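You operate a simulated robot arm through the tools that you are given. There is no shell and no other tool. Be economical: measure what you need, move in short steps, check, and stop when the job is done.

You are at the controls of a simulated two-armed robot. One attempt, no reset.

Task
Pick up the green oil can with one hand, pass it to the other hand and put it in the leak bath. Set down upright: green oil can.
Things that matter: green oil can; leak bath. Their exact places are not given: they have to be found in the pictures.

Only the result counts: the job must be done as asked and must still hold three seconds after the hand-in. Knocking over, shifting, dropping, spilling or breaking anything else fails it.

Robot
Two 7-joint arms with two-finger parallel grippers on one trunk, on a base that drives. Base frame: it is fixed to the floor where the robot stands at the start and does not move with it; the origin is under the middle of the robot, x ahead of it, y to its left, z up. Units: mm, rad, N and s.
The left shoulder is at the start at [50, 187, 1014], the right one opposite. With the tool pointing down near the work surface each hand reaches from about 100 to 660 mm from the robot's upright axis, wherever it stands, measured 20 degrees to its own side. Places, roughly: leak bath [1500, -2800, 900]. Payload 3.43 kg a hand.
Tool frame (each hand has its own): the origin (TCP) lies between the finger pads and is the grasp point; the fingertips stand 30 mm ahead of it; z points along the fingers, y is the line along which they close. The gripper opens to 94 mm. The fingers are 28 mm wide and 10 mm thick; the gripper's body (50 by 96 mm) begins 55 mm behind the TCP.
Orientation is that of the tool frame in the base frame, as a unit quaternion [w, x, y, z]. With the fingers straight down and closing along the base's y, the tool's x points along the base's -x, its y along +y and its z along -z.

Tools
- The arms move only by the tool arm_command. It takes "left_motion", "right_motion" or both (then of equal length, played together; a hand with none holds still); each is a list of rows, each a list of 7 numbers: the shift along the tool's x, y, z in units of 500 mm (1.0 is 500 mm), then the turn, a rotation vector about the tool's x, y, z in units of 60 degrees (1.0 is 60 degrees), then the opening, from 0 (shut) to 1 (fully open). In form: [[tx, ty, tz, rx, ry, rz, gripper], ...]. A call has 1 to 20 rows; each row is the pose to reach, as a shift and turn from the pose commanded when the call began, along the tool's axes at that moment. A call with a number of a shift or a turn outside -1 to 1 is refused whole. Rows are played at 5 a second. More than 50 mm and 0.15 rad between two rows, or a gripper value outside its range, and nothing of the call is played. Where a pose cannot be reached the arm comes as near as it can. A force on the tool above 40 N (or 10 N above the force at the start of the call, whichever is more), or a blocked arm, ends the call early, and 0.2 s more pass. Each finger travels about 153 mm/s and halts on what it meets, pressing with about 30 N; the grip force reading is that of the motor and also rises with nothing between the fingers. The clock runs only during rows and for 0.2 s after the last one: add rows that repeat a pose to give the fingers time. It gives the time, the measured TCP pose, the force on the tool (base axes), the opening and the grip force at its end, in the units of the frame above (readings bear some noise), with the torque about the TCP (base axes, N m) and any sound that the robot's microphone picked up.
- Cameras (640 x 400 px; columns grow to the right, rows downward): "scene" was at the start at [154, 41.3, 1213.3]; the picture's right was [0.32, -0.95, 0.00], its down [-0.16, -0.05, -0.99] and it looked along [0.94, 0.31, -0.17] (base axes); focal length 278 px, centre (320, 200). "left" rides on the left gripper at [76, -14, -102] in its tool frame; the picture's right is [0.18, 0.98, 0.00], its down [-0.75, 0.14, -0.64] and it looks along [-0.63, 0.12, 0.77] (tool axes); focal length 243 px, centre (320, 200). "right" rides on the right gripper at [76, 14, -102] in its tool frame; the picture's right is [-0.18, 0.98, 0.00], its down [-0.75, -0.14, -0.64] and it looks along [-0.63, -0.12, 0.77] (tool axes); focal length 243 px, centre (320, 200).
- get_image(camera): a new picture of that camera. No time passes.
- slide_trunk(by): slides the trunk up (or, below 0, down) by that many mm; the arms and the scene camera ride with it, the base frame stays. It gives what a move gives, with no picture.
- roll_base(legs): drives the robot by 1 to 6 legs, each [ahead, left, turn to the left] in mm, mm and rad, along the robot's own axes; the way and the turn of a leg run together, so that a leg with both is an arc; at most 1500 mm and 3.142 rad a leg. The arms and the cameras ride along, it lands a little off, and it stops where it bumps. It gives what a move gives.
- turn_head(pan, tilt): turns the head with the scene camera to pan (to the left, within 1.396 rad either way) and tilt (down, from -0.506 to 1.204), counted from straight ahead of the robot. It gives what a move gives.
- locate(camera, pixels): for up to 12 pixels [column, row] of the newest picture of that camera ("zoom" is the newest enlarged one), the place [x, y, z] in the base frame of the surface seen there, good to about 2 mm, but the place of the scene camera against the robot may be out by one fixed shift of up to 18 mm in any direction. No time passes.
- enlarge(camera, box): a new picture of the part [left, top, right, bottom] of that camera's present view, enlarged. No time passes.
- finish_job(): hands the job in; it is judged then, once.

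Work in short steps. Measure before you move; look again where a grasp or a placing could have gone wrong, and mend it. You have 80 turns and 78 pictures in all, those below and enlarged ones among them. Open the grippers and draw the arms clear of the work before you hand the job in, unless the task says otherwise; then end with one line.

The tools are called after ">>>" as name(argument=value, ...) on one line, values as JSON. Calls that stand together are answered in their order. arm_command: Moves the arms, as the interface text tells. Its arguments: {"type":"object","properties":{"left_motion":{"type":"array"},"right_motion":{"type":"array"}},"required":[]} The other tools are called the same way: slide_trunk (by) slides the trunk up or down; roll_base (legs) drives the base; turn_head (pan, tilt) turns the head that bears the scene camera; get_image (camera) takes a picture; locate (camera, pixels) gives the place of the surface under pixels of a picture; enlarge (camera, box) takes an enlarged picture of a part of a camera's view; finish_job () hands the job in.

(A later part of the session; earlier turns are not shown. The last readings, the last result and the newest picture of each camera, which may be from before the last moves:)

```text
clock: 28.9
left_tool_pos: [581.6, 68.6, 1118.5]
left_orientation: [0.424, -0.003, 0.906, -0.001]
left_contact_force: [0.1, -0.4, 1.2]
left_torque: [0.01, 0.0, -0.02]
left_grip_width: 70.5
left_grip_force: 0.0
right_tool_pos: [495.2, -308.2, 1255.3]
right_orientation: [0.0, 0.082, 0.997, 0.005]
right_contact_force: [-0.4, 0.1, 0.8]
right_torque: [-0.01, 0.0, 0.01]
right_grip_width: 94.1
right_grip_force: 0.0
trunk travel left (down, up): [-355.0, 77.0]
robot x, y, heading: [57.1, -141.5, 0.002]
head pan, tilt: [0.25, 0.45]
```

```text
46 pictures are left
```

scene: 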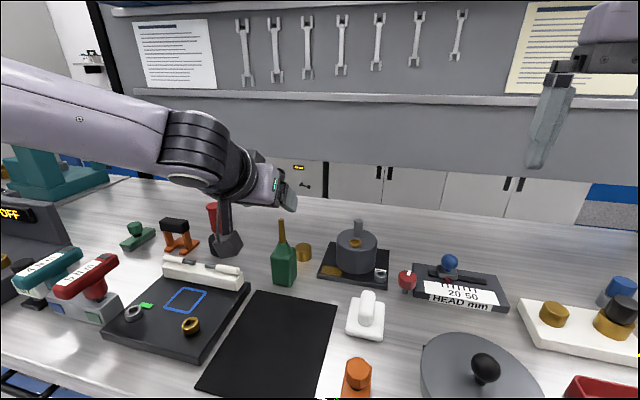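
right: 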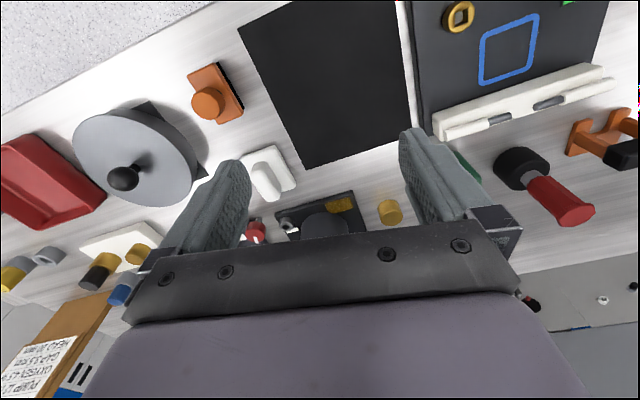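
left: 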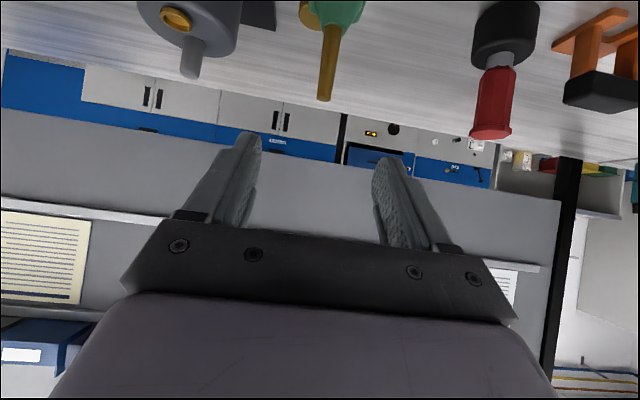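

The can stands upright at scene (284,258). I back 19 mm in x and lower the trunk 116 mm to the pregrasp height for the body.

>>> locate(camera="left", pixels=[[324, 97], [327, 75], [330, 50], [330, 28]])

>>> arm_command(left_motion=[[0.024, 0, -0.029, 0, 0, 0, 0.75], [0.024, 0, -0.029, 0, 0, 0, 0.75]])

>>> slide_trunk(by=-116)

>>> get_image(camera="left")

>>> get_image(camera="scene")

```text
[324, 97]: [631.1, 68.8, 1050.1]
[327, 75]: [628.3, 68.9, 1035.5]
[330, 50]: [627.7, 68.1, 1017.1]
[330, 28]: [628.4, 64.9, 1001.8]
```

```text
clock: 29.5
left_tool_pos: [562.5, 69.4, 1119.3]
left_orientation: [0.425, -0.003, 0.905, -0.001]
left_contact_force: [-0.4, -0.8, -0.5]
left_torque: [-0.01, 0.0, 0.0]
left_grip_width: 70.3
left_grip_force: 0.0
right_tool_pos: [496.8, -307.8, 1255.3]
right_orientation: [-0.001, 0.082, 0.997, 0.006]
right_contact_force: [0.5, 0.3, 0.0]
right_torque: [0.0, 0.01, 0.0]
right_grip_width: 94.2
right_grip_force: 0.0
trunk travel left (down, up): [-355.0, 77.0]
robot x, y, heading: [55.5, -149.7, 0.003]
head pan, tilt: [0.25, 0.45]
```

```text
clock: 31.0
left_tool_pos: [561.8, 69.4, 1003.4]
left_orientation: [0.425, -0.004, 0.905, 0.0]
left_contact_force: [0.3, 0.4, -0.2]
left_torque: [0.0, -0.01, -0.01]
left_grip_width: 70.7
left_grip_force: 0.0
right_tool_pos: [495.8, -310.0, 1139.2]
right_orientation: [0.0, 0.082, 0.997, 0.005]
right_contact_force: [0.2, -0.2, 0.7]
right_torque: [-0.01, -0.03, 0.0]
right_grip_width: 93.9
right_grip_force: 0.1
trunk travel left (down, up): [-239.0, 193.0]
robot x, y, heading: [55.0, -146.2, 0.002]
head pan, tilt: [0.25, 0.45]
```

```text
45 pictures are left
```

left: 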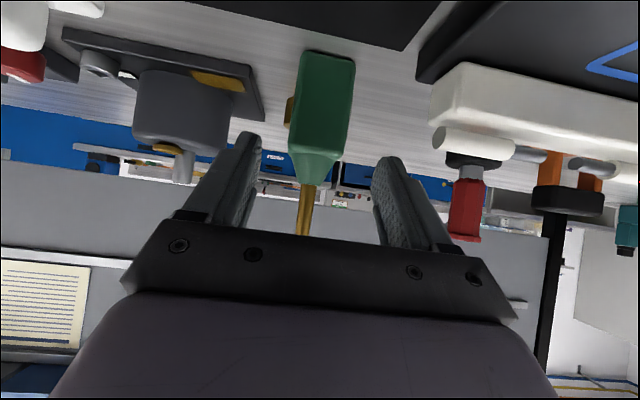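

```text
44 pictures are left
```

scene: 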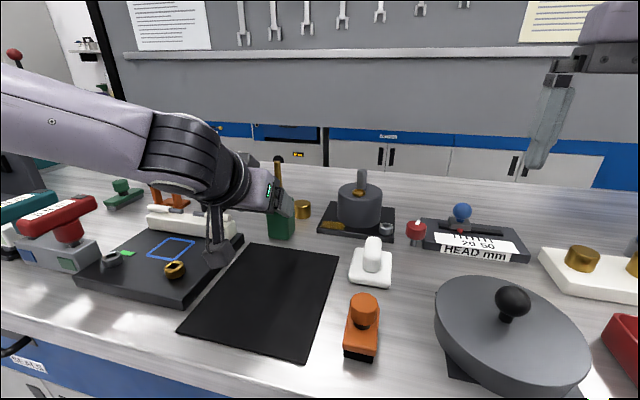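

I check the can's faces from this view before advancing.

>>> locate(camera="left", pixels=[[325, 90], [325, 120], [300, 110], [343, 110], [296, 140], [344, 140], [325, 66], [305, 220], [430, 130], [445, 150]])

```text
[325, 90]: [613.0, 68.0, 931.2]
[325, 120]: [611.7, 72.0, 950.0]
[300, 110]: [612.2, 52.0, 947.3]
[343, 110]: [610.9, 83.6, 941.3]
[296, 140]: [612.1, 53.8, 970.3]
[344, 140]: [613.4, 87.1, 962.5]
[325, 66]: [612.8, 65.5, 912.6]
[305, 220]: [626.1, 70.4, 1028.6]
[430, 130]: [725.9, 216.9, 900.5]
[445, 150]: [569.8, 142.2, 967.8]
```

Can centre ≈(633.5,69), in line. I advance 93 mm along the tool axis to TCP (634,69,943).

>>> arm_command(left_motion=[[0, 0, 0.05, 0, 0, 0, 0.75], [0, 0, 0.1, 0, 0, 0, 0.75], [0, 0, 0.15, 0, 0, 0, 0.75], [0, 0, 0.187, 0, 0, 0, 0.75], [0, 0, 0.187, 0, 0, 0, 0.75]])

>>> get_image(camera="left")

>>> enlarge(camera="scene", box=[180, 140, 380, 265])

```text
clock: 32.2
left_tool_pos: [635.9, 69.4, 943.5]
left_orientation: [0.424, -0.003, 0.905, 0.0]
left_contact_force: [0.2, -0.2, -0.7]
left_torque: [-0.01, -0.01, -0.02]
left_grip_width: 70.4
left_grip_force: 0.1
right_tool_pos: [496.7, -308.4, 1138.5]
right_orientation: [0.0, 0.083, 0.997, 0.006]
right_contact_force: [0.5, 0.2, -0.6]
right_torque: [0.01, -0.01, 0.02]
right_grip_width: 94.2
right_grip_force: 0.0
trunk travel left (down, up): [-239.0, 193.0]
robot x, y, heading: [57.8, -141.0, 0.004]
head pan, tilt: [0.25, 0.45]
```

```text
43 pictures are left
```

left: 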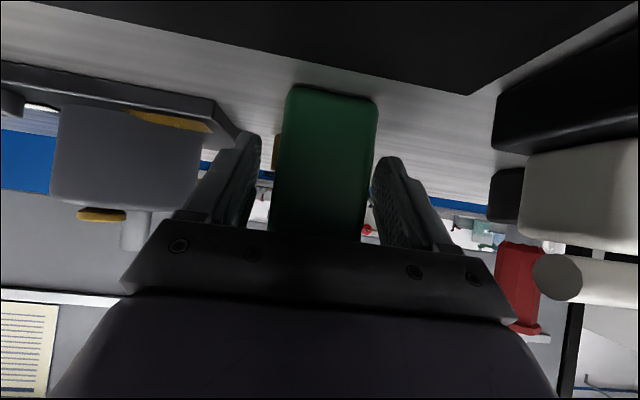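

```text
3.20 times, centred on (280, 202) of scene
```

zoom: 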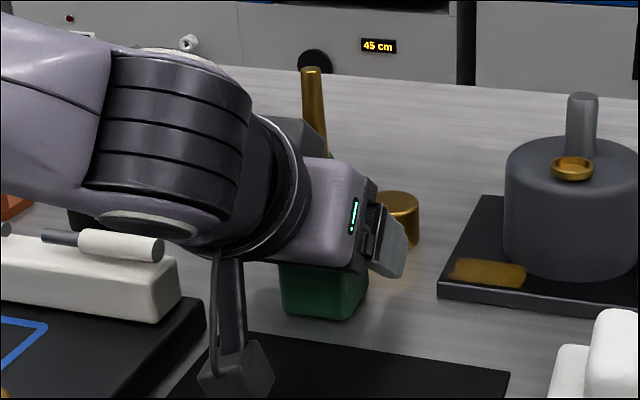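

The fingers straddle the body. I close on it and then lift with the trunk.

>>> arm_command(left_motion=[[0, 0, 0, 0, 0, 0, 0.5], [0, 0, 0, 0, 0, 0, 0.3], [0, 0, 0, 0, 0, 0, 0.3], [0, 0, 0, 0, 0, 0, 0.3]])

>>> slide_trunk(by=60)

>>> get_image(camera="left")

>>> get_image(camera="scene")

```text
clock: 33.2
left_tool_pos: [635.2, 68.7, 943.1]
left_orientation: [0.425, -0.003, 0.905, -0.001]
left_contact_force: [0.2, -0.3, -0.6]
left_torque: [0.01, -0.07, 0.01]
left_grip_width: 47.8
left_grip_force: 30.1
right_tool_pos: [496.8, -308.8, 1138.3]
right_orientation: [0.0, 0.082, 0.997, 0.005]
right_contact_force: [-0.2, 0.5, 0.3]
right_torque: [0.01, -0.01, -0.01]
right_grip_width: 93.9
right_grip_force: 0.0
trunk travel left (down, up): [-239.0, 193.0]
robot x, y, heading: [52.5, -143.6, 0.003]
head pan, tilt: [0.25, 0.45]
```

```text
clock: 34.2
left_tool_pos: [634.6, 69.8, 1002.3]
left_orientation: [0.424, -0.004, 0.906, 0.0]
left_contact_force: [-0.5, 0.2, -2.1]
left_torque: [-0.03, 0.03, 0.03]
left_grip_width: 48.1
left_grip_force: 30.3
right_tool_pos: [496.5, -308.7, 1199.1]
right_orientation: [-0.001, 0.082, 0.997, 0.005]
right_contact_force: [-0.7, -0.6, 0.1]
right_torque: [0.01, 0.01, 0.0]
right_grip_width: 94.0
right_grip_force: 0.1
trunk travel left (down, up): [-299.0, 133.0]
robot x, y, heading: [54.8, -143.8, 0.002]
head pan, tilt: [0.25, 0.45]
```

```text
41 pictures are left
```

left: 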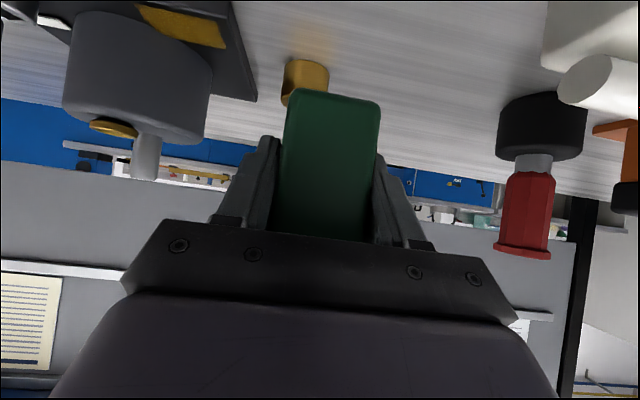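

```text
40 pictures are left
```

scene: 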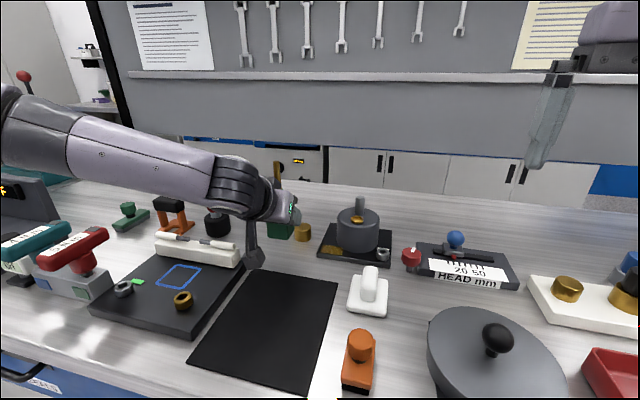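

The left hand holds the can by its body (width 48, lifted). I raise the trunk 60 more and back the robot off 300 mm so the handover happens clear of the clutter.

>>> slide_trunk(by=60)

>>> roll_base(legs=[[-350, 0, 0]])

>>> turn_head(pan=0.0, tilt=0.45)

```text
clock: 35.2
left_tool_pos: [635.1, 68.9, 1062.5]
left_orientation: [0.425, -0.003, 0.905, 0.0]
left_contact_force: [0.5, -0.2, -1.7]
left_torque: [0.0, 0.03, -0.02]
left_grip_width: 48.2
left_grip_force: 30.1
right_tool_pos: [497.0, -308.0, 1259.1]
right_orientation: [-0.001, 0.082, 0.997, 0.005]
right_contact_force: [0.8, 0.2, -0.1]
right_torque: [0.02, -0.05, 0.01]
right_grip_width: 94.1
right_grip_force: 0.0
trunk travel left (down, up): [-359.0, 73.0]
robot x, y, heading: [55.6, -146.4, 0.0]
head pan, tilt: [0.25, 0.45]
```

```text
clock: 37.4
left_tool_pos: [285.2, 67.4, 1063.2]
left_orientation: [0.425, -0.002, 0.905, -0.001]
left_contact_force: [-0.6, -0.4, -1.2]
left_torque: [-0.01, 0.03, 0.01]
left_grip_width: 48.1
left_grip_force: 30.2
right_tool_pos: [146.0, -309.0, 1258.9]
right_orientation: [0.0, 0.084, 0.996, 0.006]
right_contact_force: [0.4, 0.1, 0.2]
right_torque: [-0.03, 0.0, 0.0]
right_grip_width: 93.9
right_grip_force: 0.0
trunk travel left (down, up): [-359.0, 73.0]
robot x, y, heading: [-290.5, -145.8, 0.002]
head pan, tilt: [0.25, 0.45]
```

```text
clock: 38.2
left_tool_pos: [285.5, 66.0, 1061.8]
left_orientation: [0.424, -0.001, 0.906, -0.001]
left_contact_force: [-1.0, 0.8, -2.0]
left_torque: [0.01, 0.0, -0.02]
left_grip_width: 48.1
left_grip_force: 29.7
right_tool_pos: [145.8, -310.8, 1258.7]
right_orientation: [0.0, 0.083, 0.997, 0.006]
right_contact_force: [-0.3, -0.3, 0.8]
right_torque: [-0.02, -0.01, 0.0]
right_grip_width: 93.9
right_grip_force: 0.1
trunk travel left (down, up): [-359.0, 73.0]
robot x, y, heading: [-294.2, -144.9, -0.004]
head pan, tilt: [0.0, 0.45]
```

Next, in the robot frame, I bring the left hand to about (440,−10) while yawing it 50° rightwards (the can stays upright).

>>> arm_command(left_motion=[[0.025, -0.064, -0.03, 0.091, 0, 0.077, 0.3], [0.051, -0.127, -0.06, 0.182, 0, 0.153, 0.3], [0.076, -0.191, -0.09, 0.273, 0, 0.23, 0.3], [0.101, -0.255, -0.121, 0.365, 0, 0.306, 0.3], [0.126, -0.319, -0.151, 0.456, 0, 0.383, 0.3], [0.152, -0.382, -0.181, 0.547, 0, 0.459, 0.3], [0.177, -0.446, -0.211, 0.638, 0, 0.536, 0.3], [0.177, -0.446, -0.211, 0.638, 0, 0.536, 0.3]])

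>>> get_image(camera="scene")

>>> get_image(camera="right")

```text
clock: 40.0
left_tool_pos: [143.7, -138.2, 1066.6]
left_orientation: [0.386, 0.382, 0.82, -0.179]
left_contact_force: [-0.5, -0.8, -2.0]
left_torque: [0.0, 0.01, 0.02]
left_grip_width: 48.0
left_grip_force: 29.6
left hand out of reach, approached as far as the arm can: row 6, 7, 8
right_tool_pos: [146.6, -310.6, 1257.4]
right_orientation: [-0.001, 0.084, 0.996, 0.005]
right_contact_force: [-0.3, 0.5, -0.2]
right_torque: [0.0, -0.02, 0.02]
right_grip_width: 94.0
right_grip_force: 0.1
trunk travel left (down, up): [-359.0, 73.0]
robot x, y, heading: [-293.4, -143.0, -0.002]
head pan, tilt: [0.0, 0.45]
```

```text
39 pictures are left
```

scene: 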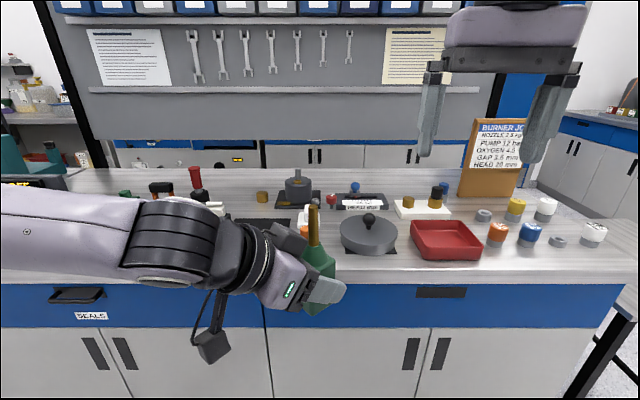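

```text
38 pictures are left
```

right: 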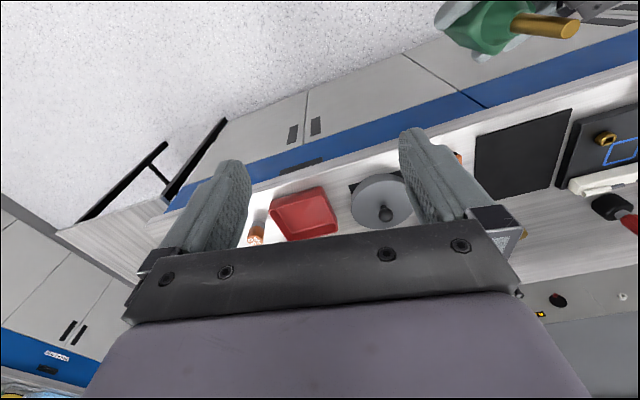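

Left is at robot-frame (437,5), can upright. I draw it back 40 mm in x, and bring the right hand near above the spout with yaw −35° (closing across the left hand's approach), staying above the spout tip.

>>> arm_command(left_motion=[[0.016, -0.03, -0.02, 0, 0, 0, 0.3], [0.033, -0.061, -0.04, 0, 0, 0, 0.3], [0.033, -0.061, -0.04, 0, 0, 0, 0.3], [0.033, -0.061, -0.04, 0, 0, 0, 0.3], [0.033, -0.061, -0.04, 0, 0, 0, 0.3], [0.033, -0.061, -0.04, 0, 0, 0, 0.3]], right_motion=[[0.043, 0.05, 0, 0, 0, 0.085, 0.8], [0.086, 0.1, 0, 0, 0, 0.17, 0.7], [0.13, 0.15, 0, 0, 0, 0.255, 0.6], [0.173, 0.2, 0, 0, 0, 0.34, 0.5], [0.216, 0.248, 0, 0, 0, 0.425, 0.5], [0.216, 0.248, 0, 0, 0, 0.425, 0.5]])

>>> get_image(camera="right")

>>> get_image(camera="scene")

```text
clock: 41.4
left_tool_pos: [105.5, -135.7, 1067.0]
left_orientation: [0.386, 0.382, 0.821, -0.178]
left_contact_force: [0.7, -0.1, -1.3]
left_torque: [-0.02, 0.0, -0.03]
left_grip_width: 48.0
left_grip_force: 30.3
right_tool_pos: [59.4, -171.8, 1258.7]
right_orientation: [-0.001, 0.302, 0.953, 0.006]
right_contact_force: [0.0, 0.3, 0.4]
right_torque: [0.0, -0.02, -0.01]
right_grip_width: 47.1
right_grip_force: 0.0
trunk travel left (down, up): [-359.0, 73.0]
robot x, y, heading: [-292.6, -147.2, -0.003]
head pan, tilt: [0.0, 0.45]
```

```text
37 pictures are left
```

right: 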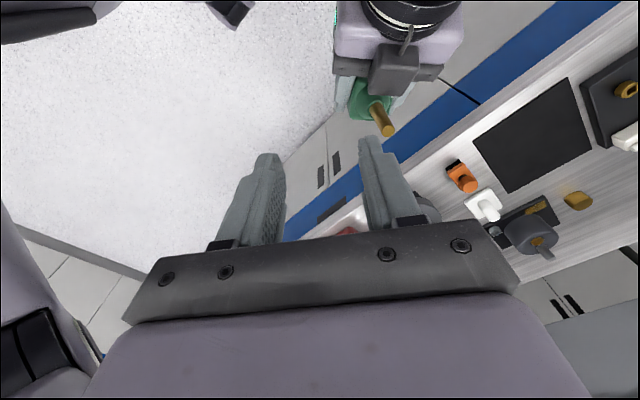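

```text
36 pictures are left
```

scene: 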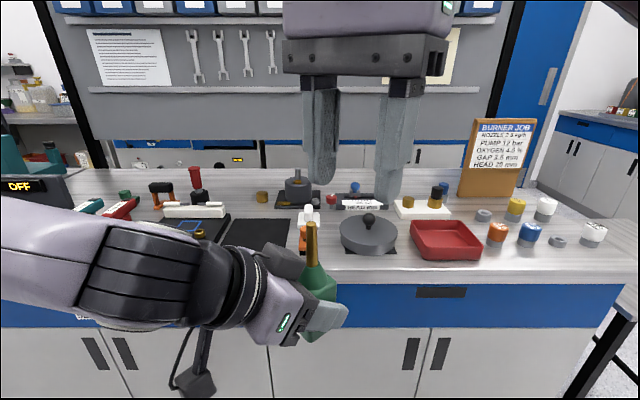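

The spout tip shows at right (388,131). A grey box on top of the left gripper near (395,70) needs clearance; I measure both.

>>> locate(camera="right", pixels=[[389, 131], [383, 122], [377, 110], [375, 93], [395, 90], [415, 60], [395, 60], [378, 60], [355, 100], [385, 50]])

>>> enlarge(camera="right", box=[310, 0, 470, 150])

>>> enlarge(camera="scene", box=[200, 200, 380, 370])

```text
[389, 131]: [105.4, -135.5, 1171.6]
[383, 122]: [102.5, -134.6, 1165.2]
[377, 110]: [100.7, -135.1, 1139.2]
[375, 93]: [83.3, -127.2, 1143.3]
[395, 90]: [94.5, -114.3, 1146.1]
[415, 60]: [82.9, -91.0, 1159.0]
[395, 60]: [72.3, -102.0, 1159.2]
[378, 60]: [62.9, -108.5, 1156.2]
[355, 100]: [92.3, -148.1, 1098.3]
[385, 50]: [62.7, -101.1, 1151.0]
```

```text
2.67 times, centred on (390, 75) of right
```

zoom: 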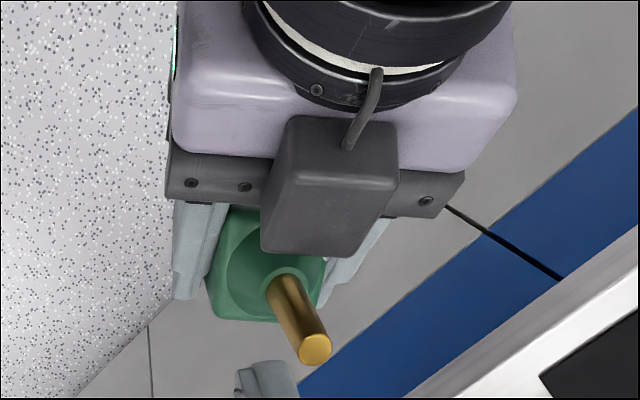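

```text
2.35 times, centred on (290, 285) of scene
```

zoom: 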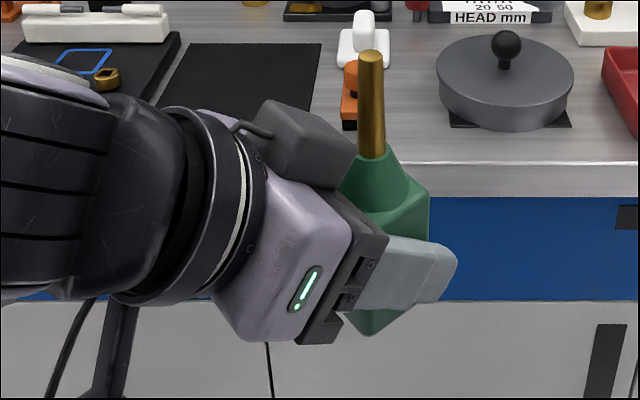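

The box's front edge is about 20 mm behind the spout axis, so I align the right hand's yaw fully to −50° (finger half-width 14) with a 4 mm offset away from it. I move above the spout at z 1215 and check.

>>> arm_command(right_motion=[[0, 0, 0, 0, 0, 0.125, 0.45], [0, 0, 0, 0, 0, 0.25, 0.4], [-0.02, 0.055, 0, 0, 0, 0.25, 0.4], [-0.042, 0.11, 0, 0, 0, 0.25, 0.4], [-0.042, 0.11, 0.06, 0, 0, 0.25, 0.4], [-0.042, 0.11, 0.087, 0, 0, 0.25, 0.4], [-0.042, 0.11, 0.087, 0, 0, 0.25, 0.4]])

>>> get_image(camera="right")

>>> get_image(camera="scene")

```text
clock: 43.0
left_tool_pos: [105.7, -137.4, 1066.3]
left_orientation: [0.386, 0.381, 0.821, -0.177]
left_contact_force: [0.4, 0.3, -1.8]
left_torque: [-0.03, 0.03, -0.03]
left_grip_width: 47.7
left_grip_force: 30.4
right_tool_pos: [108.7, -136.4, 1217.2]
right_orientation: [-0.003, 0.424, 0.906, 0.006]
right_contact_force: [0.1, -0.4, 0.6]
right_torque: [0.02, -0.04, 0.01]
right_grip_width: 37.4
right_grip_force: 0.1
trunk travel left (down, up): [-359.0, 73.0]
robot x, y, heading: [-295.8, -142.8, 0.003]
head pan, tilt: [0.0, 0.45]
```

```text
33 pictures are left
```

right: 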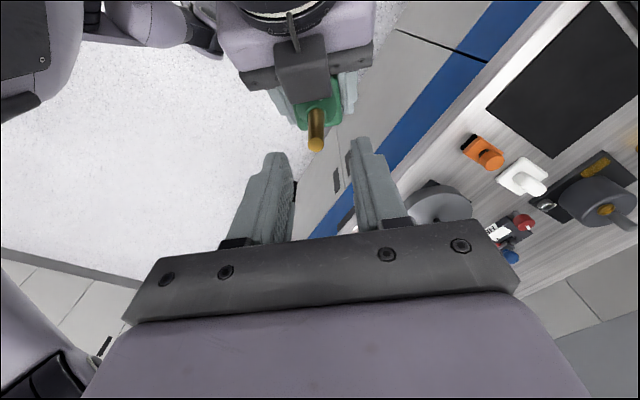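

```text
32 pictures are left
```

scene: 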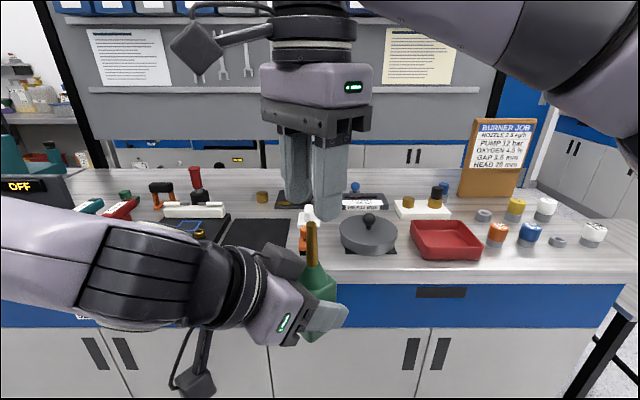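

The right hand is above the spout, which lines up at (316,145) midway between its fingers. I verify the tip's position.

>>> locate(camera="right", pixels=[[315, 145], [315, 135], [315, 122], [290, 97], [325, 95]])

```text
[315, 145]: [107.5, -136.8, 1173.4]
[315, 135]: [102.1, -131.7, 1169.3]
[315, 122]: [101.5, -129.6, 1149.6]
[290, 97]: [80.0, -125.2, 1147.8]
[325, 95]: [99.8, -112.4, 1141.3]
```

Axis ≈(106,−136). I descend 60 mm to z≈1157 with small corrections.

>>> arm_command(right_motion=[[-0.004, -0.003, 0.03, 0, 0, 0, 0.4], [-0.004, -0.003, 0.06, 0, 0, 0, 0.4], [-0.004, -0.003, 0.09, 0, 0, 0, 0.4], [-0.004, -0.003, 0.12, 0, 0, 0, 0.4], [-0.004, -0.003, 0.12, 0, 0, 0, 0.4]])

>>> enlarge(camera="scene", box=[200, 130, 400, 370])

>>> get_image(camera="right")

```text
clock: 44.2
left_tool_pos: [104.5, -136.4, 1066.2]
left_orientation: [0.386, 0.381, 0.821, -0.178]
left_contact_force: [0.2, -0.9, -1.7]
left_torque: [0.04, -0.02, 0.01]
left_grip_width: 48.1
left_grip_force: 30.5
right_tool_pos: [109.1, -137.9, 1156.8]
right_orientation: [-0.001, 0.423, 0.906, 0.006]
right_contact_force: [-0.3, 0.2, 0.2]
right_torque: [-0.01, -0.02, 0.01]
right_grip_width: 37.5
right_grip_force: 0.0
trunk travel left (down, up): [-359.0, 73.0]
robot x, y, heading: [-294.0, -145.6, -0.003]
head pan, tilt: [0.0, 0.45]
```

```text
1.67 times, centred on (300, 250) of scene
```

zoom: 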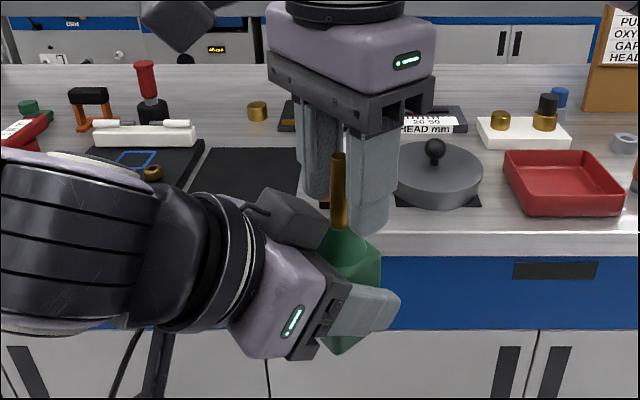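

```text
30 pictures are left
```

right: 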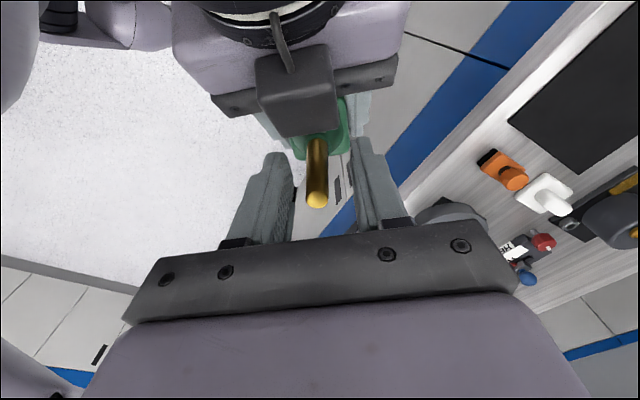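

The spout stands between the right fingers. I close the right hand.

>>> arm_command(right_motion=[[0, 0, 0, 0, 0, 0, 0.2], [0, 0, 0, 0, 0, 0, 0], [0, 0, 0, 0, 0, 0, 0], [0, 0, 0, 0, 0, 0, 0]])

>>> get_image(camera="right")

```text
clock: 45.2
left_tool_pos: [105.2, -135.4, 1066.7]
left_orientation: [0.386, 0.381, 0.821, -0.178]
left_contact_force: [2.1, 3.9, -1.4]
left_torque: [-0.25, 0.14, 0.01]
left_grip_width: 48.2
left_grip_force: 30.6
right_tool_pos: [108.8, -138.4, 1158.0]
right_orientation: [-0.001, 0.423, 0.906, 0.005]
right_contact_force: [-2.8, -4.5, 0.0]
right_torque: [-0.1, 0.09, -0.02]
right_grip_width: 12.2
right_grip_force: 29.9
trunk travel left (down, up): [-359.0, 73.0]
robot x, y, heading: [-292.8, -142.2, -0.003]
head pan, tilt: [0.0, 0.45]
```

```text
29 pictures are left
```

right: 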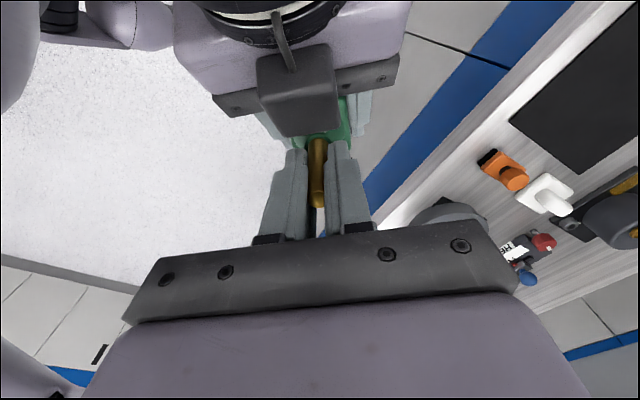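

The right hand holds the spout (12.2 mm). I open the left hand and draw it straight back horizontally by 110 mm.

>>> arm_command(left_motion=[[0, 0, 0, 0, 0, 0, 0.6], [0, 0, 0, 0, 0, 0, 0.8], [0, 0, 0, 0, 0, 0, 0.8], [0.04, 0, -0.048, 0, 0, 0, 0.8], [0.08, 0, -0.096, 0, 0, 0, 0.8], [0.12, 0, -0.144, 0, 0, 0, 0.8], [0.14, 0, -0.17, 0, 0, 0, 0.8], [0.14, 0, -0.17, 0, 0, 0, 0.8]])

>>> get_image(camera="scene")

>>> get_image(camera="right")

```text
clock: 47.0
left_tool_pos: [58.7, -57.6, 1073.8]
left_orientation: [0.386, 0.381, 0.821, -0.178]
left_contact_force: [-0.2, -0.1, -0.7]
left_torque: [0.01, -0.01, 0.01]
left_grip_width: 75.4
left_grip_force: 0.1
left hand out of reach, approached as far as the arm can: row 6, 7, 8
right_tool_pos: [108.9, -139.2, 1157.1]
right_orientation: [-0.003, 0.424, 0.906, 0.005]
right_contact_force: [-0.1, 0.1, 0.4]
right_torque: [0.02, -0.01, 0.04]
right_grip_width: 12.3
right_grip_force: 30.0
trunk travel left (down, up): [-359.0, 73.0]
robot x, y, heading: [-290.6, -147.3, 0.001]
head pan, tilt: [0.0, 0.45]
```

```text
28 pictures are left
```

scene: 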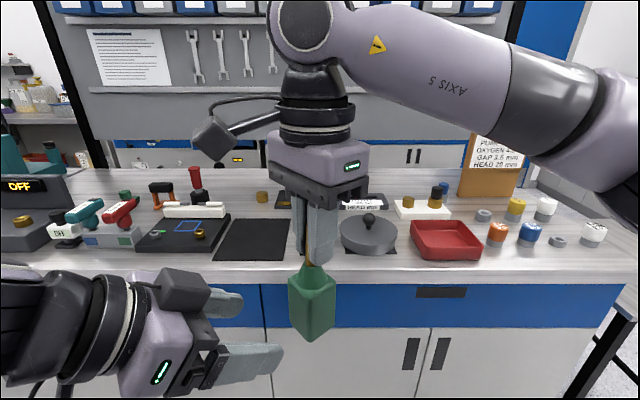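

```text
27 pictures are left
```

right: 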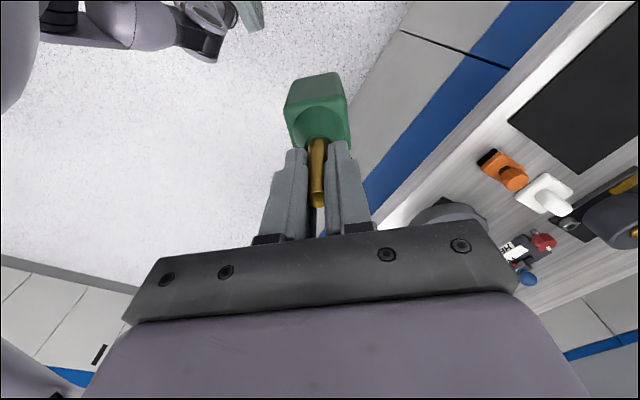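

The handover worked: the right hand alone holds the can upright. I tuck the left hand outward, raise the trunk fully, and look right for a clear driving route.

>>> arm_command(left_motion=[[0.01, 0.06, -0.03, 0, 0, 0, 0.8], [0.03, 0.1, -0.06, 0, 0, 0, 0.8], [0.06, 0.16, -0.1, 0, 0, 0, 0.8], [0.06, 0.22, -0.13, 0, 0, 0, 0.8]])

>>> slide_trunk(by=72)

>>> turn_head(pan=-1.0, tilt=0.45)

>>> get_image(camera="scene")

```text
clock: 48.0
left_tool_pos: [96.4, 66.7, 1090.2]
left_orientation: [0.386, 0.381, 0.821, -0.179]
left_contact_force: [0.7, 0.5, -0.2]
left_torque: [0.03, 0.0, 0.01]
left_grip_width: 75.2
left_grip_force: 0.0
right_tool_pos: [109.1, -139.8, 1157.2]
right_orientation: [-0.002, 0.423, 0.906, 0.005]
right_contact_force: [0.0, -0.4, 0.1]
right_torque: [-0.04, -0.03, 0.0]
right_grip_width: 12.3
right_grip_force: 30.2
trunk travel left (down, up): [-359.0, 73.0]
robot x, y, heading: [-291.6, -146.3, -0.002]
head pan, tilt: [0.0, 0.45]
```

```text
clock: 49.1
left_tool_pos: [96.6, 67.5, 1163.5]
left_orientation: [0.385, 0.381, 0.821, -0.178]
left_contact_force: [0.0, -0.3, -0.1]
left_torque: [0.03, -0.03, 0.01]
left_grip_width: 75.1
left_grip_force: 0.1
right_tool_pos: [108.5, -138.5, 1228.7]
right_orientation: [-0.002, 0.424, 0.906, 0.005]
right_contact_force: [0.7, -0.4, -1.9]
right_torque: [-0.02, 0.0, 0.0]
right_grip_width: 12.4
right_grip_force: 29.6
trunk travel left (down, up): [-431.0, 1.0]
robot x, y, heading: [-294.4, -141.5, 0.0]
head pan, tilt: [0.0, 0.45]
```

```text
clock: 50.4
left_tool_pos: [97.2, 66.4, 1164.5]
left_orientation: [0.386, 0.381, 0.821, -0.178]
left_contact_force: [-0.3, -0.4, -0.1]
left_torque: [-0.02, -0.02, 0.01]
left_grip_width: 75.0
left_grip_force: 0.2
right_tool_pos: [107.6, -138.9, 1229.1]
right_orientation: [-0.002, 0.423, 0.906, 0.005]
right_contact_force: [-0.6, -0.2, -1.6]
right_torque: [0.01, -0.01, 0.0]
right_grip_width: 12.6
right_grip_force: 30.2
trunk travel left (down, up): [-431.0, 1.0]
robot x, y, heading: [-294.0, -143.9, 0.001]
head pan, tilt: [-1.0, 0.45]
```

```text
26 pictures are left
```

scene: 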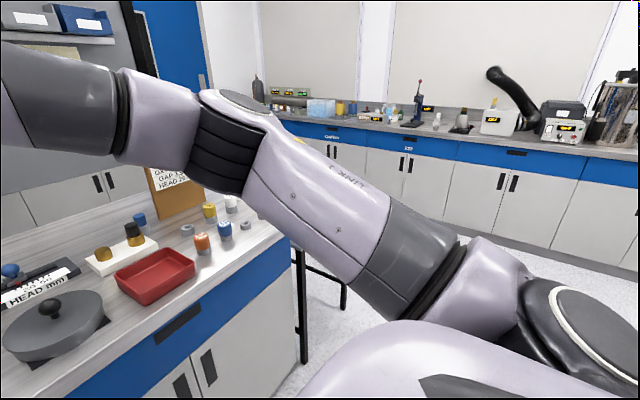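

I measure the bench's end, the black-legged stand, the far bench front and the bath.

>>> locate(camera="scene", pixels=[[282, 232], [303, 350], [345, 305], [232, 205], [322, 266], [320, 112], [309, 108], [334, 112], [350, 150], [450, 170], [420, 260], [302, 262]])

>>> enlarge(camera="scene", box=[240, 60, 400, 160])

```text
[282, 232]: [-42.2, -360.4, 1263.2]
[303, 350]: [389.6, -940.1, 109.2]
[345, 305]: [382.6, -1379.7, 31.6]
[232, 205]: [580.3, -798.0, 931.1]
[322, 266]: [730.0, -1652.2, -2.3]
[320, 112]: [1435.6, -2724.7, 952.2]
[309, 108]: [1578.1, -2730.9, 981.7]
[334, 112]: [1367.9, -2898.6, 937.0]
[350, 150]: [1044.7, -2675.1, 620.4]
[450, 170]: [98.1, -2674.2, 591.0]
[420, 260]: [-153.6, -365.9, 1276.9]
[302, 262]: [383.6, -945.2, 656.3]
```

```text
4.00 times, centred on (320, 110) of scene
```

zoom: 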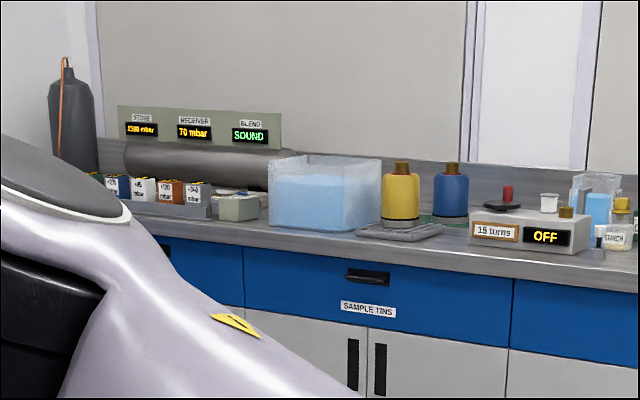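

The way: strafe right past the black-legged stand (x≥383, y −940…−1380) at the current x, turn to face the far bench at y≈−2050, then slide left along it. I also turn the head forward.

>>> roll_base(legs=[[0, -1000, 0], [0, -900, 0], [0, 0, -1.571], [0, 1000, 0]])

>>> turn_head(pan=0.5, tilt=0.35)

>>> get_image(camera="scene")

>>> get_image(camera="right")

```text
clock: 68.5
left_tool_pos: [914.2, -2440.7, 1163.8]
left_orientation: [0.146, 0.851, 0.309, -0.399]
left_contact_force: [0.5, 0.1, -0.4]
left_torque: [-0.02, 0.02, 0.02]
left_grip_width: 75.3
left_grip_force: 0.1
right_tool_pos: [709.3, -2449.0, 1228.6]
right_orientation: [0.002, 0.941, 0.338, 0.006]
right_contact_force: [0.0, 0.3, -1.7]
right_torque: [0.02, 0.0, 0.0]
right_grip_width: 12.2
right_grip_force: 29.8
trunk travel left (down, up): [-431.0, 1.0]
robot x, y, heading: [707.7, -2048.6, -1.575]
head pan, tilt: [-1.0, 0.45]
```

```text
clock: 70.1
left_tool_pos: [914.5, -2440.2, 1163.2]
left_orientation: [0.146, 0.851, 0.308, -0.399]
left_contact_force: [-0.4, 0.5, -0.1]
left_torque: [0.04, -0.01, -0.01]
left_grip_width: 75.0
left_grip_force: 0.1
right_tool_pos: [708.7, -2450.1, 1229.2]
right_orientation: [0.001, 0.941, 0.337, 0.005]
right_contact_force: [0.3, 0.4, -1.6]
right_torque: [0.04, 0.0, -0.02]
right_grip_width: 12.2
right_grip_force: 29.5
trunk travel left (down, up): [-431.0, 1.0]
robot x, y, heading: [705.2, -2047.8, -1.578]
head pan, tilt: [0.499, 0.351]
```

```text
24 pictures are left
```

scene: 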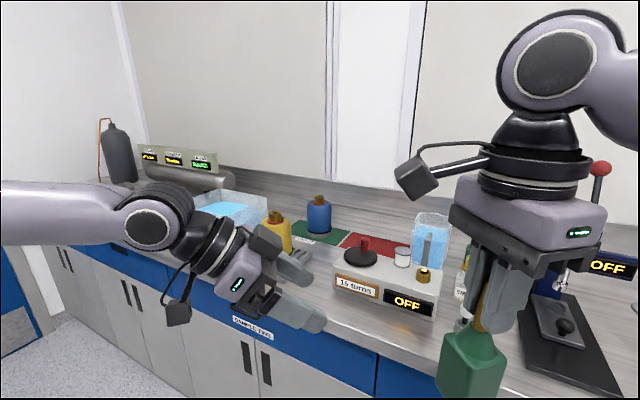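

```text
23 pictures are left
```

right: 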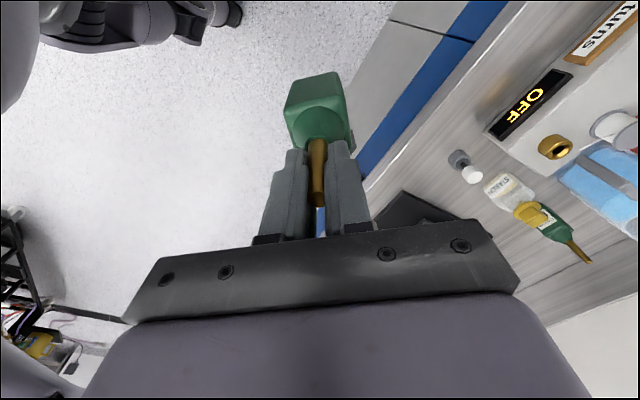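

All is well; the can is still held. I slide left another 780 mm to stand in front of the bath and look.

>>> roll_base(legs=[[0, 780, 0]])

>>> turn_head(pan=0.0, tilt=0.45)

>>> get_image(camera="scene")

>>> get_image(camera="left")

```text
clock: 74.3
left_tool_pos: [1701.2, -2441.7, 1165.0]
left_orientation: [0.147, 0.85, 0.311, -0.399]
left_contact_force: [1.0, -0.1, -0.5]
left_torque: [0.01, 0.01, 0.0]
left_grip_width: 75.0
left_grip_force: 0.0
right_tool_pos: [1496.1, -2453.0, 1229.4]
right_orientation: [0.002, 0.94, 0.341, 0.006]
right_contact_force: [0.0, 0.2, -1.7]
right_torque: [0.01, 0.06, -0.01]
right_grip_width: 12.3
right_grip_force: 29.9
trunk travel left (down, up): [-431.0, 1.0]
robot x, y, heading: [1486.7, -2051.2, -1.573]
head pan, tilt: [0.499, 0.351]
```

```text
clock: 75.2
left_tool_pos: [1701.1, -2441.5, 1163.6]
left_orientation: [0.146, 0.851, 0.309, -0.399]
left_contact_force: [-0.5, -0.9, 0.6]
left_torque: [-0.01, 0.01, 0.0]
left_grip_width: 75.1
left_grip_force: 0.0
right_tool_pos: [1495.0, -2452.4, 1229.8]
right_orientation: [0.003, 0.94, 0.34, 0.005]
right_contact_force: [-0.7, 0.1, -1.6]
right_torque: [0.03, 0.03, 0.03]
right_grip_width: 12.2
right_grip_force: 30.2
trunk travel left (down, up): [-431.0, 1.0]
robot x, y, heading: [1491.3, -2050.9, -1.571]
head pan, tilt: [0.0, 0.45]
```

```text
22 pictures are left
```

scene: 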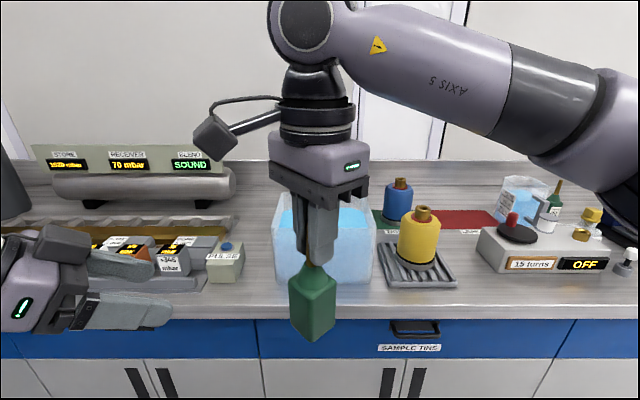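

```text
21 pictures are left
```

left: 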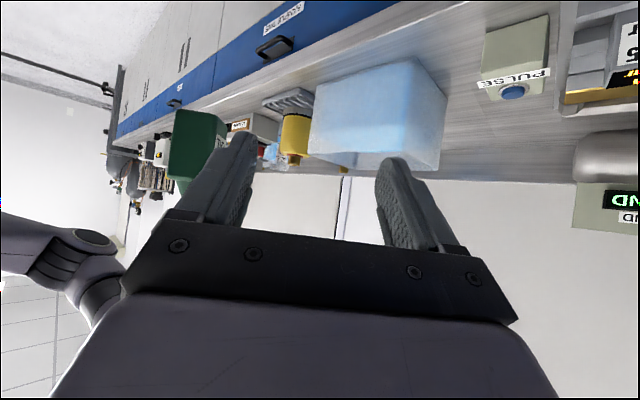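

I measure the bath's corners from both cameras.

>>> locate(camera="scene", pixels=[[280, 285], [370, 288], [274, 230], [375, 228], [367, 212], [285, 212], [345, 230], [360, 260], [415, 215], [240, 245], [388, 284]])

>>> locate(camera="left", pixels=[[318, 90], [410, 62], [444, 95], [437, 165], [312, 155], [380, 165], [360, 110], [430, 110], [330, 130]])

>>> enlarge(camera="scene", box=[230, 160, 470, 310])

```text
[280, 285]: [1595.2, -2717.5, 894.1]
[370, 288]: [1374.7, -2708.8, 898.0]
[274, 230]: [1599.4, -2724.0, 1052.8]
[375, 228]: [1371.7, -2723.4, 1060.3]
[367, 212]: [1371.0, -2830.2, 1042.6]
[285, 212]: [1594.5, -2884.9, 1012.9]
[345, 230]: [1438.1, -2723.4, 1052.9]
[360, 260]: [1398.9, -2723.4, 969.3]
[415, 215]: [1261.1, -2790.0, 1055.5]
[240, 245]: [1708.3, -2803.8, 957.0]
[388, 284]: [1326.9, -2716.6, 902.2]
```

```text
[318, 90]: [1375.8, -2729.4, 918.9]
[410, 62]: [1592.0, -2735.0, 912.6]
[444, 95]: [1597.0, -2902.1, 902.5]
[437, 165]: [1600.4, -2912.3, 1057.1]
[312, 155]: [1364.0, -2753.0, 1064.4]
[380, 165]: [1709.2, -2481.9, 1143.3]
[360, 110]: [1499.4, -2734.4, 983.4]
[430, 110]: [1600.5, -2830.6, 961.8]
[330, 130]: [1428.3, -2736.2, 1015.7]
```

```text
2.67 times, centred on (350, 235) of scene
```

zoom: 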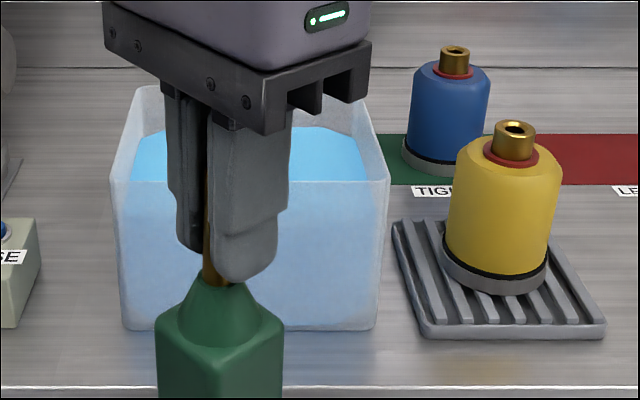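

From the left camera the bath spans x 1367–1600, y −2735…−2912, rim z≈1065, so its centre is ≈(1484,−2823). I tuck the left hand back, shift the right hand 100 mm to the robot's right, then move the base left 110 to compensate.

>>> arm_command(left_motion=[[0.041, -0.077, -0.05, 0, 0, 0, 0.8], [0.082, -0.153, -0.1, 0, 0, 0, 0.8], [0.123, -0.23, -0.149, 0, 0, 0, 0.8], [0.123, -0.23, -0.149, 0, 0, 0, 0.8]], right_motion=[[-0.05, -0.043, 0, 0, 0, 0, 0], [-0.1, -0.086, 0, 0, 0, 0, 0], [-0.153, -0.129, 0, 0, 0, 0, 0], [-0.153, -0.129, 0, 0, 0, 0, 0]])

>>> roll_base(legs=[[0, 90, 0], [200, 0, 0]])

>>> get_image(camera="scene")

>>> get_image(camera="right")

```text
refused: row 1 steps farther than a row can; nothing moved
```

```text
clock: 77.5
left_tool_pos: [1789.4, -2645.1, 1164.1]
left_orientation: [0.146, 0.851, 0.31, -0.399]
left_contact_force: [0.4, 0.1, 1.0]
left_torque: [-0.01, 0.01, -0.02]
left_grip_width: 75.2
left_grip_force: 0.0
right_tool_pos: [1583.5, -2655.6, 1230.7]
right_orientation: [0.001, 0.941, 0.339, 0.005]
right_contact_force: [-0.2, -1.4, -1.7]
right_torque: [0.02, 0.0, 0.04]
right_grip_width: 12.2
right_grip_force: 29.7
trunk travel left (down, up): [-431.0, 1.0]
robot x, y, heading: [1580.8, -2253.5, -1.568]
head pan, tilt: [0.0, 0.45]
```

```text
19 pictures are left
```

scene: 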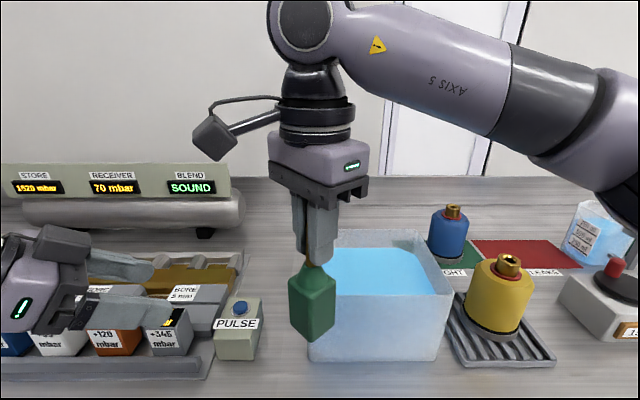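

```text
18 pictures are left
```

right: 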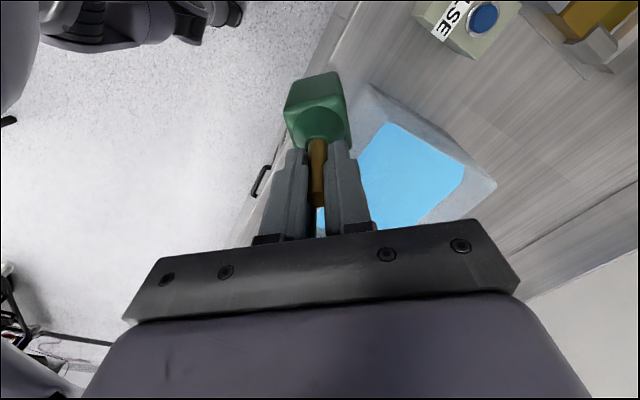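

The arm call was refused for step size, but the base moved safely. I resend the arm moves in smaller steps.

>>> arm_command(left_motion=[[0.025, -0.046, -0.03, 0, 0, 0, 0.8], [0.05, -0.092, -0.06, 0, 0, 0, 0.8], [0.074, -0.138, -0.09, 0, 0, 0, 0.8], [0.099, -0.184, -0.12, 0, 0, 0, 0.8], [0.123, -0.23, -0.149, 0, 0, 0, 0.8]], right_motion=[[-0.031, -0.026, 0, 0, 0, 0, 0], [-0.062, -0.052, 0, 0, 0, 0, 0], [-0.092, -0.078, 0, 0, 0, 0, 0], [-0.123, -0.103, 0, 0, 0, 0, 0], [-0.153, -0.129, 0, 0, 0, 0, 0]])

>>> get_image(camera="right")

```text
clock: 78.8
left_tool_pos: [1827.3, -2553.1, 1203.7]
left_orientation: [0.145, 0.851, 0.309, -0.398]
left_contact_force: [-0.2, -0.4, -1.3]
left_torque: [-0.02, 0.02, 0.01]
left_grip_width: 75.3
left_grip_force: 0.1
left hand out of reach, approached as far as the arm can: row 2, 3, 4, 5
right_tool_pos: [1482.7, -2654.7, 1229.8]
right_orientation: [0.003, 0.941, 0.34, 0.005]
right_contact_force: [-0.2, 0.2, -1.4]
right_torque: [-0.02, -0.01, -0.04]
right_grip_width: 12.2
right_grip_force: 29.8
trunk travel left (down, up): [-431.0, 1.0]
robot x, y, heading: [1579.3, -2252.0, -1.573]
head pan, tilt: [0.0, 0.45]
```

```text
17 pictures are left
```

right: 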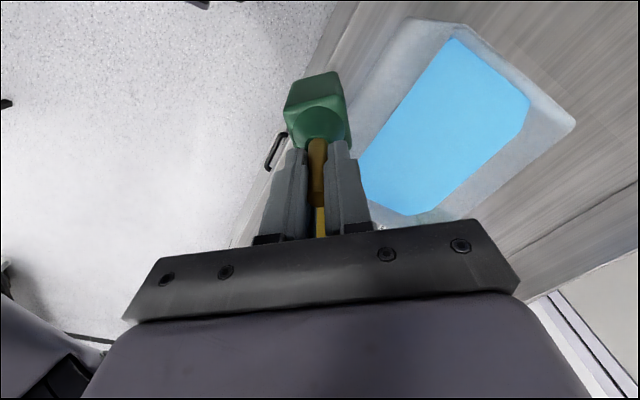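

I measure the bath rim from the right camera.

>>> locate(camera="right", pixels=[[410, 22], [463, 28], [572, 123], [440, 50], [525, 115], [420, 205], [370, 60], [365, 150], [345, 15], [450, 120], [318, 90], [310, 130]])

```text
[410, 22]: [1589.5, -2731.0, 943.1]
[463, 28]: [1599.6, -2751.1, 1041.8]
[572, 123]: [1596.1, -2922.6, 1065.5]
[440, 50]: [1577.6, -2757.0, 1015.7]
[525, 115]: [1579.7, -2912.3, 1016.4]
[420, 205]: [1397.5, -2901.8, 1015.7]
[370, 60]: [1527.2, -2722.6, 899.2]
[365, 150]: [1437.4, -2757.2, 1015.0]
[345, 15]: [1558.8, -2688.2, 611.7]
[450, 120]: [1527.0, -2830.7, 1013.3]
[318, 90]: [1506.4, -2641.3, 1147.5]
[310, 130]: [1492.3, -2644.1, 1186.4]
```

Bath interior y ≈ −2745…−2912, water level z≈1015, centre ≈(1485,−2830). I drive 95 mm ahead; the can's bottom (≈1098) clears the rim (1065).

>>> roll_base(legs=[[95, 0, 0]])

```text
clock: 79.9
left_tool_pos: [1827.1, -2650.0, 1203.2]
left_orientation: [0.144, 0.852, 0.308, -0.399]
left_contact_force: [-0.2, 0.1, -0.6]
left_torque: [0.0, 0.02, 0.02]
left_grip_width: 75.1
left_grip_force: 0.0
right_tool_pos: [1483.2, -2749.3, 1229.1]
right_orientation: [0.003, 0.94, 0.34, 0.005]
right_contact_force: [1.3, 0.2, -1.7]
right_torque: [0.02, 0.01, -0.01]
right_grip_width: 12.5
right_grip_force: 29.9
trunk travel left (down, up): [-431.0, 1.0]
robot x, y, heading: [1579.2, -2345.3, -1.574]
head pan, tilt: [0.0, 0.45]
```

I extend the arm 80 mm ahead to the bath centre.

>>> arm_command(right_motion=[[-0.035, 0.041, 0, 0, 0, 0, 0], [-0.07, 0.082, 0, 0, 0, 0, 0], [-0.103, 0.123, 0, 0, 0, 0, 0], [-0.103, 0.123, 0, 0, 0, 0, 0]])

>>> get_image(camera="right")

>>> get_image(camera="scene")

```text
clock: 80.9
left_tool_pos: [1826.5, -2647.6, 1203.8]
left_orientation: [0.145, 0.851, 0.308, -0.399]
left_contact_force: [-0.5, -0.4, 0.4]
left_torque: [0.03, -0.06, -0.04]
left_grip_width: 75.0
left_grip_force: 0.0
right_tool_pos: [1482.4, -2828.6, 1228.2]
right_orientation: [0.003, 0.941, 0.34, 0.005]
right_contact_force: [-0.7, -0.2, -2.0]
right_torque: [-0.01, 0.0, 0.02]
right_grip_width: 12.0
right_grip_force: 30.2
trunk travel left (down, up): [-431.0, 1.0]
robot x, y, heading: [1576.3, -2345.9, -1.572]
head pan, tilt: [0.0, 0.45]
```

```text
16 pictures are left
```

right: 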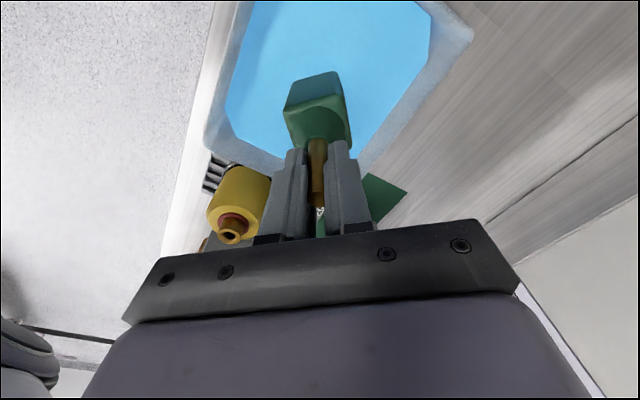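

```text
15 pictures are left
```

scene: 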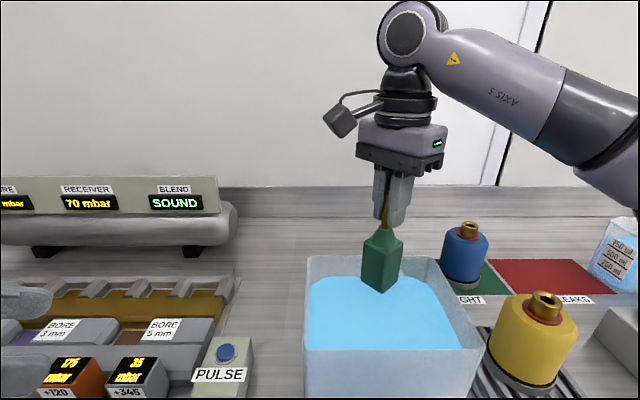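

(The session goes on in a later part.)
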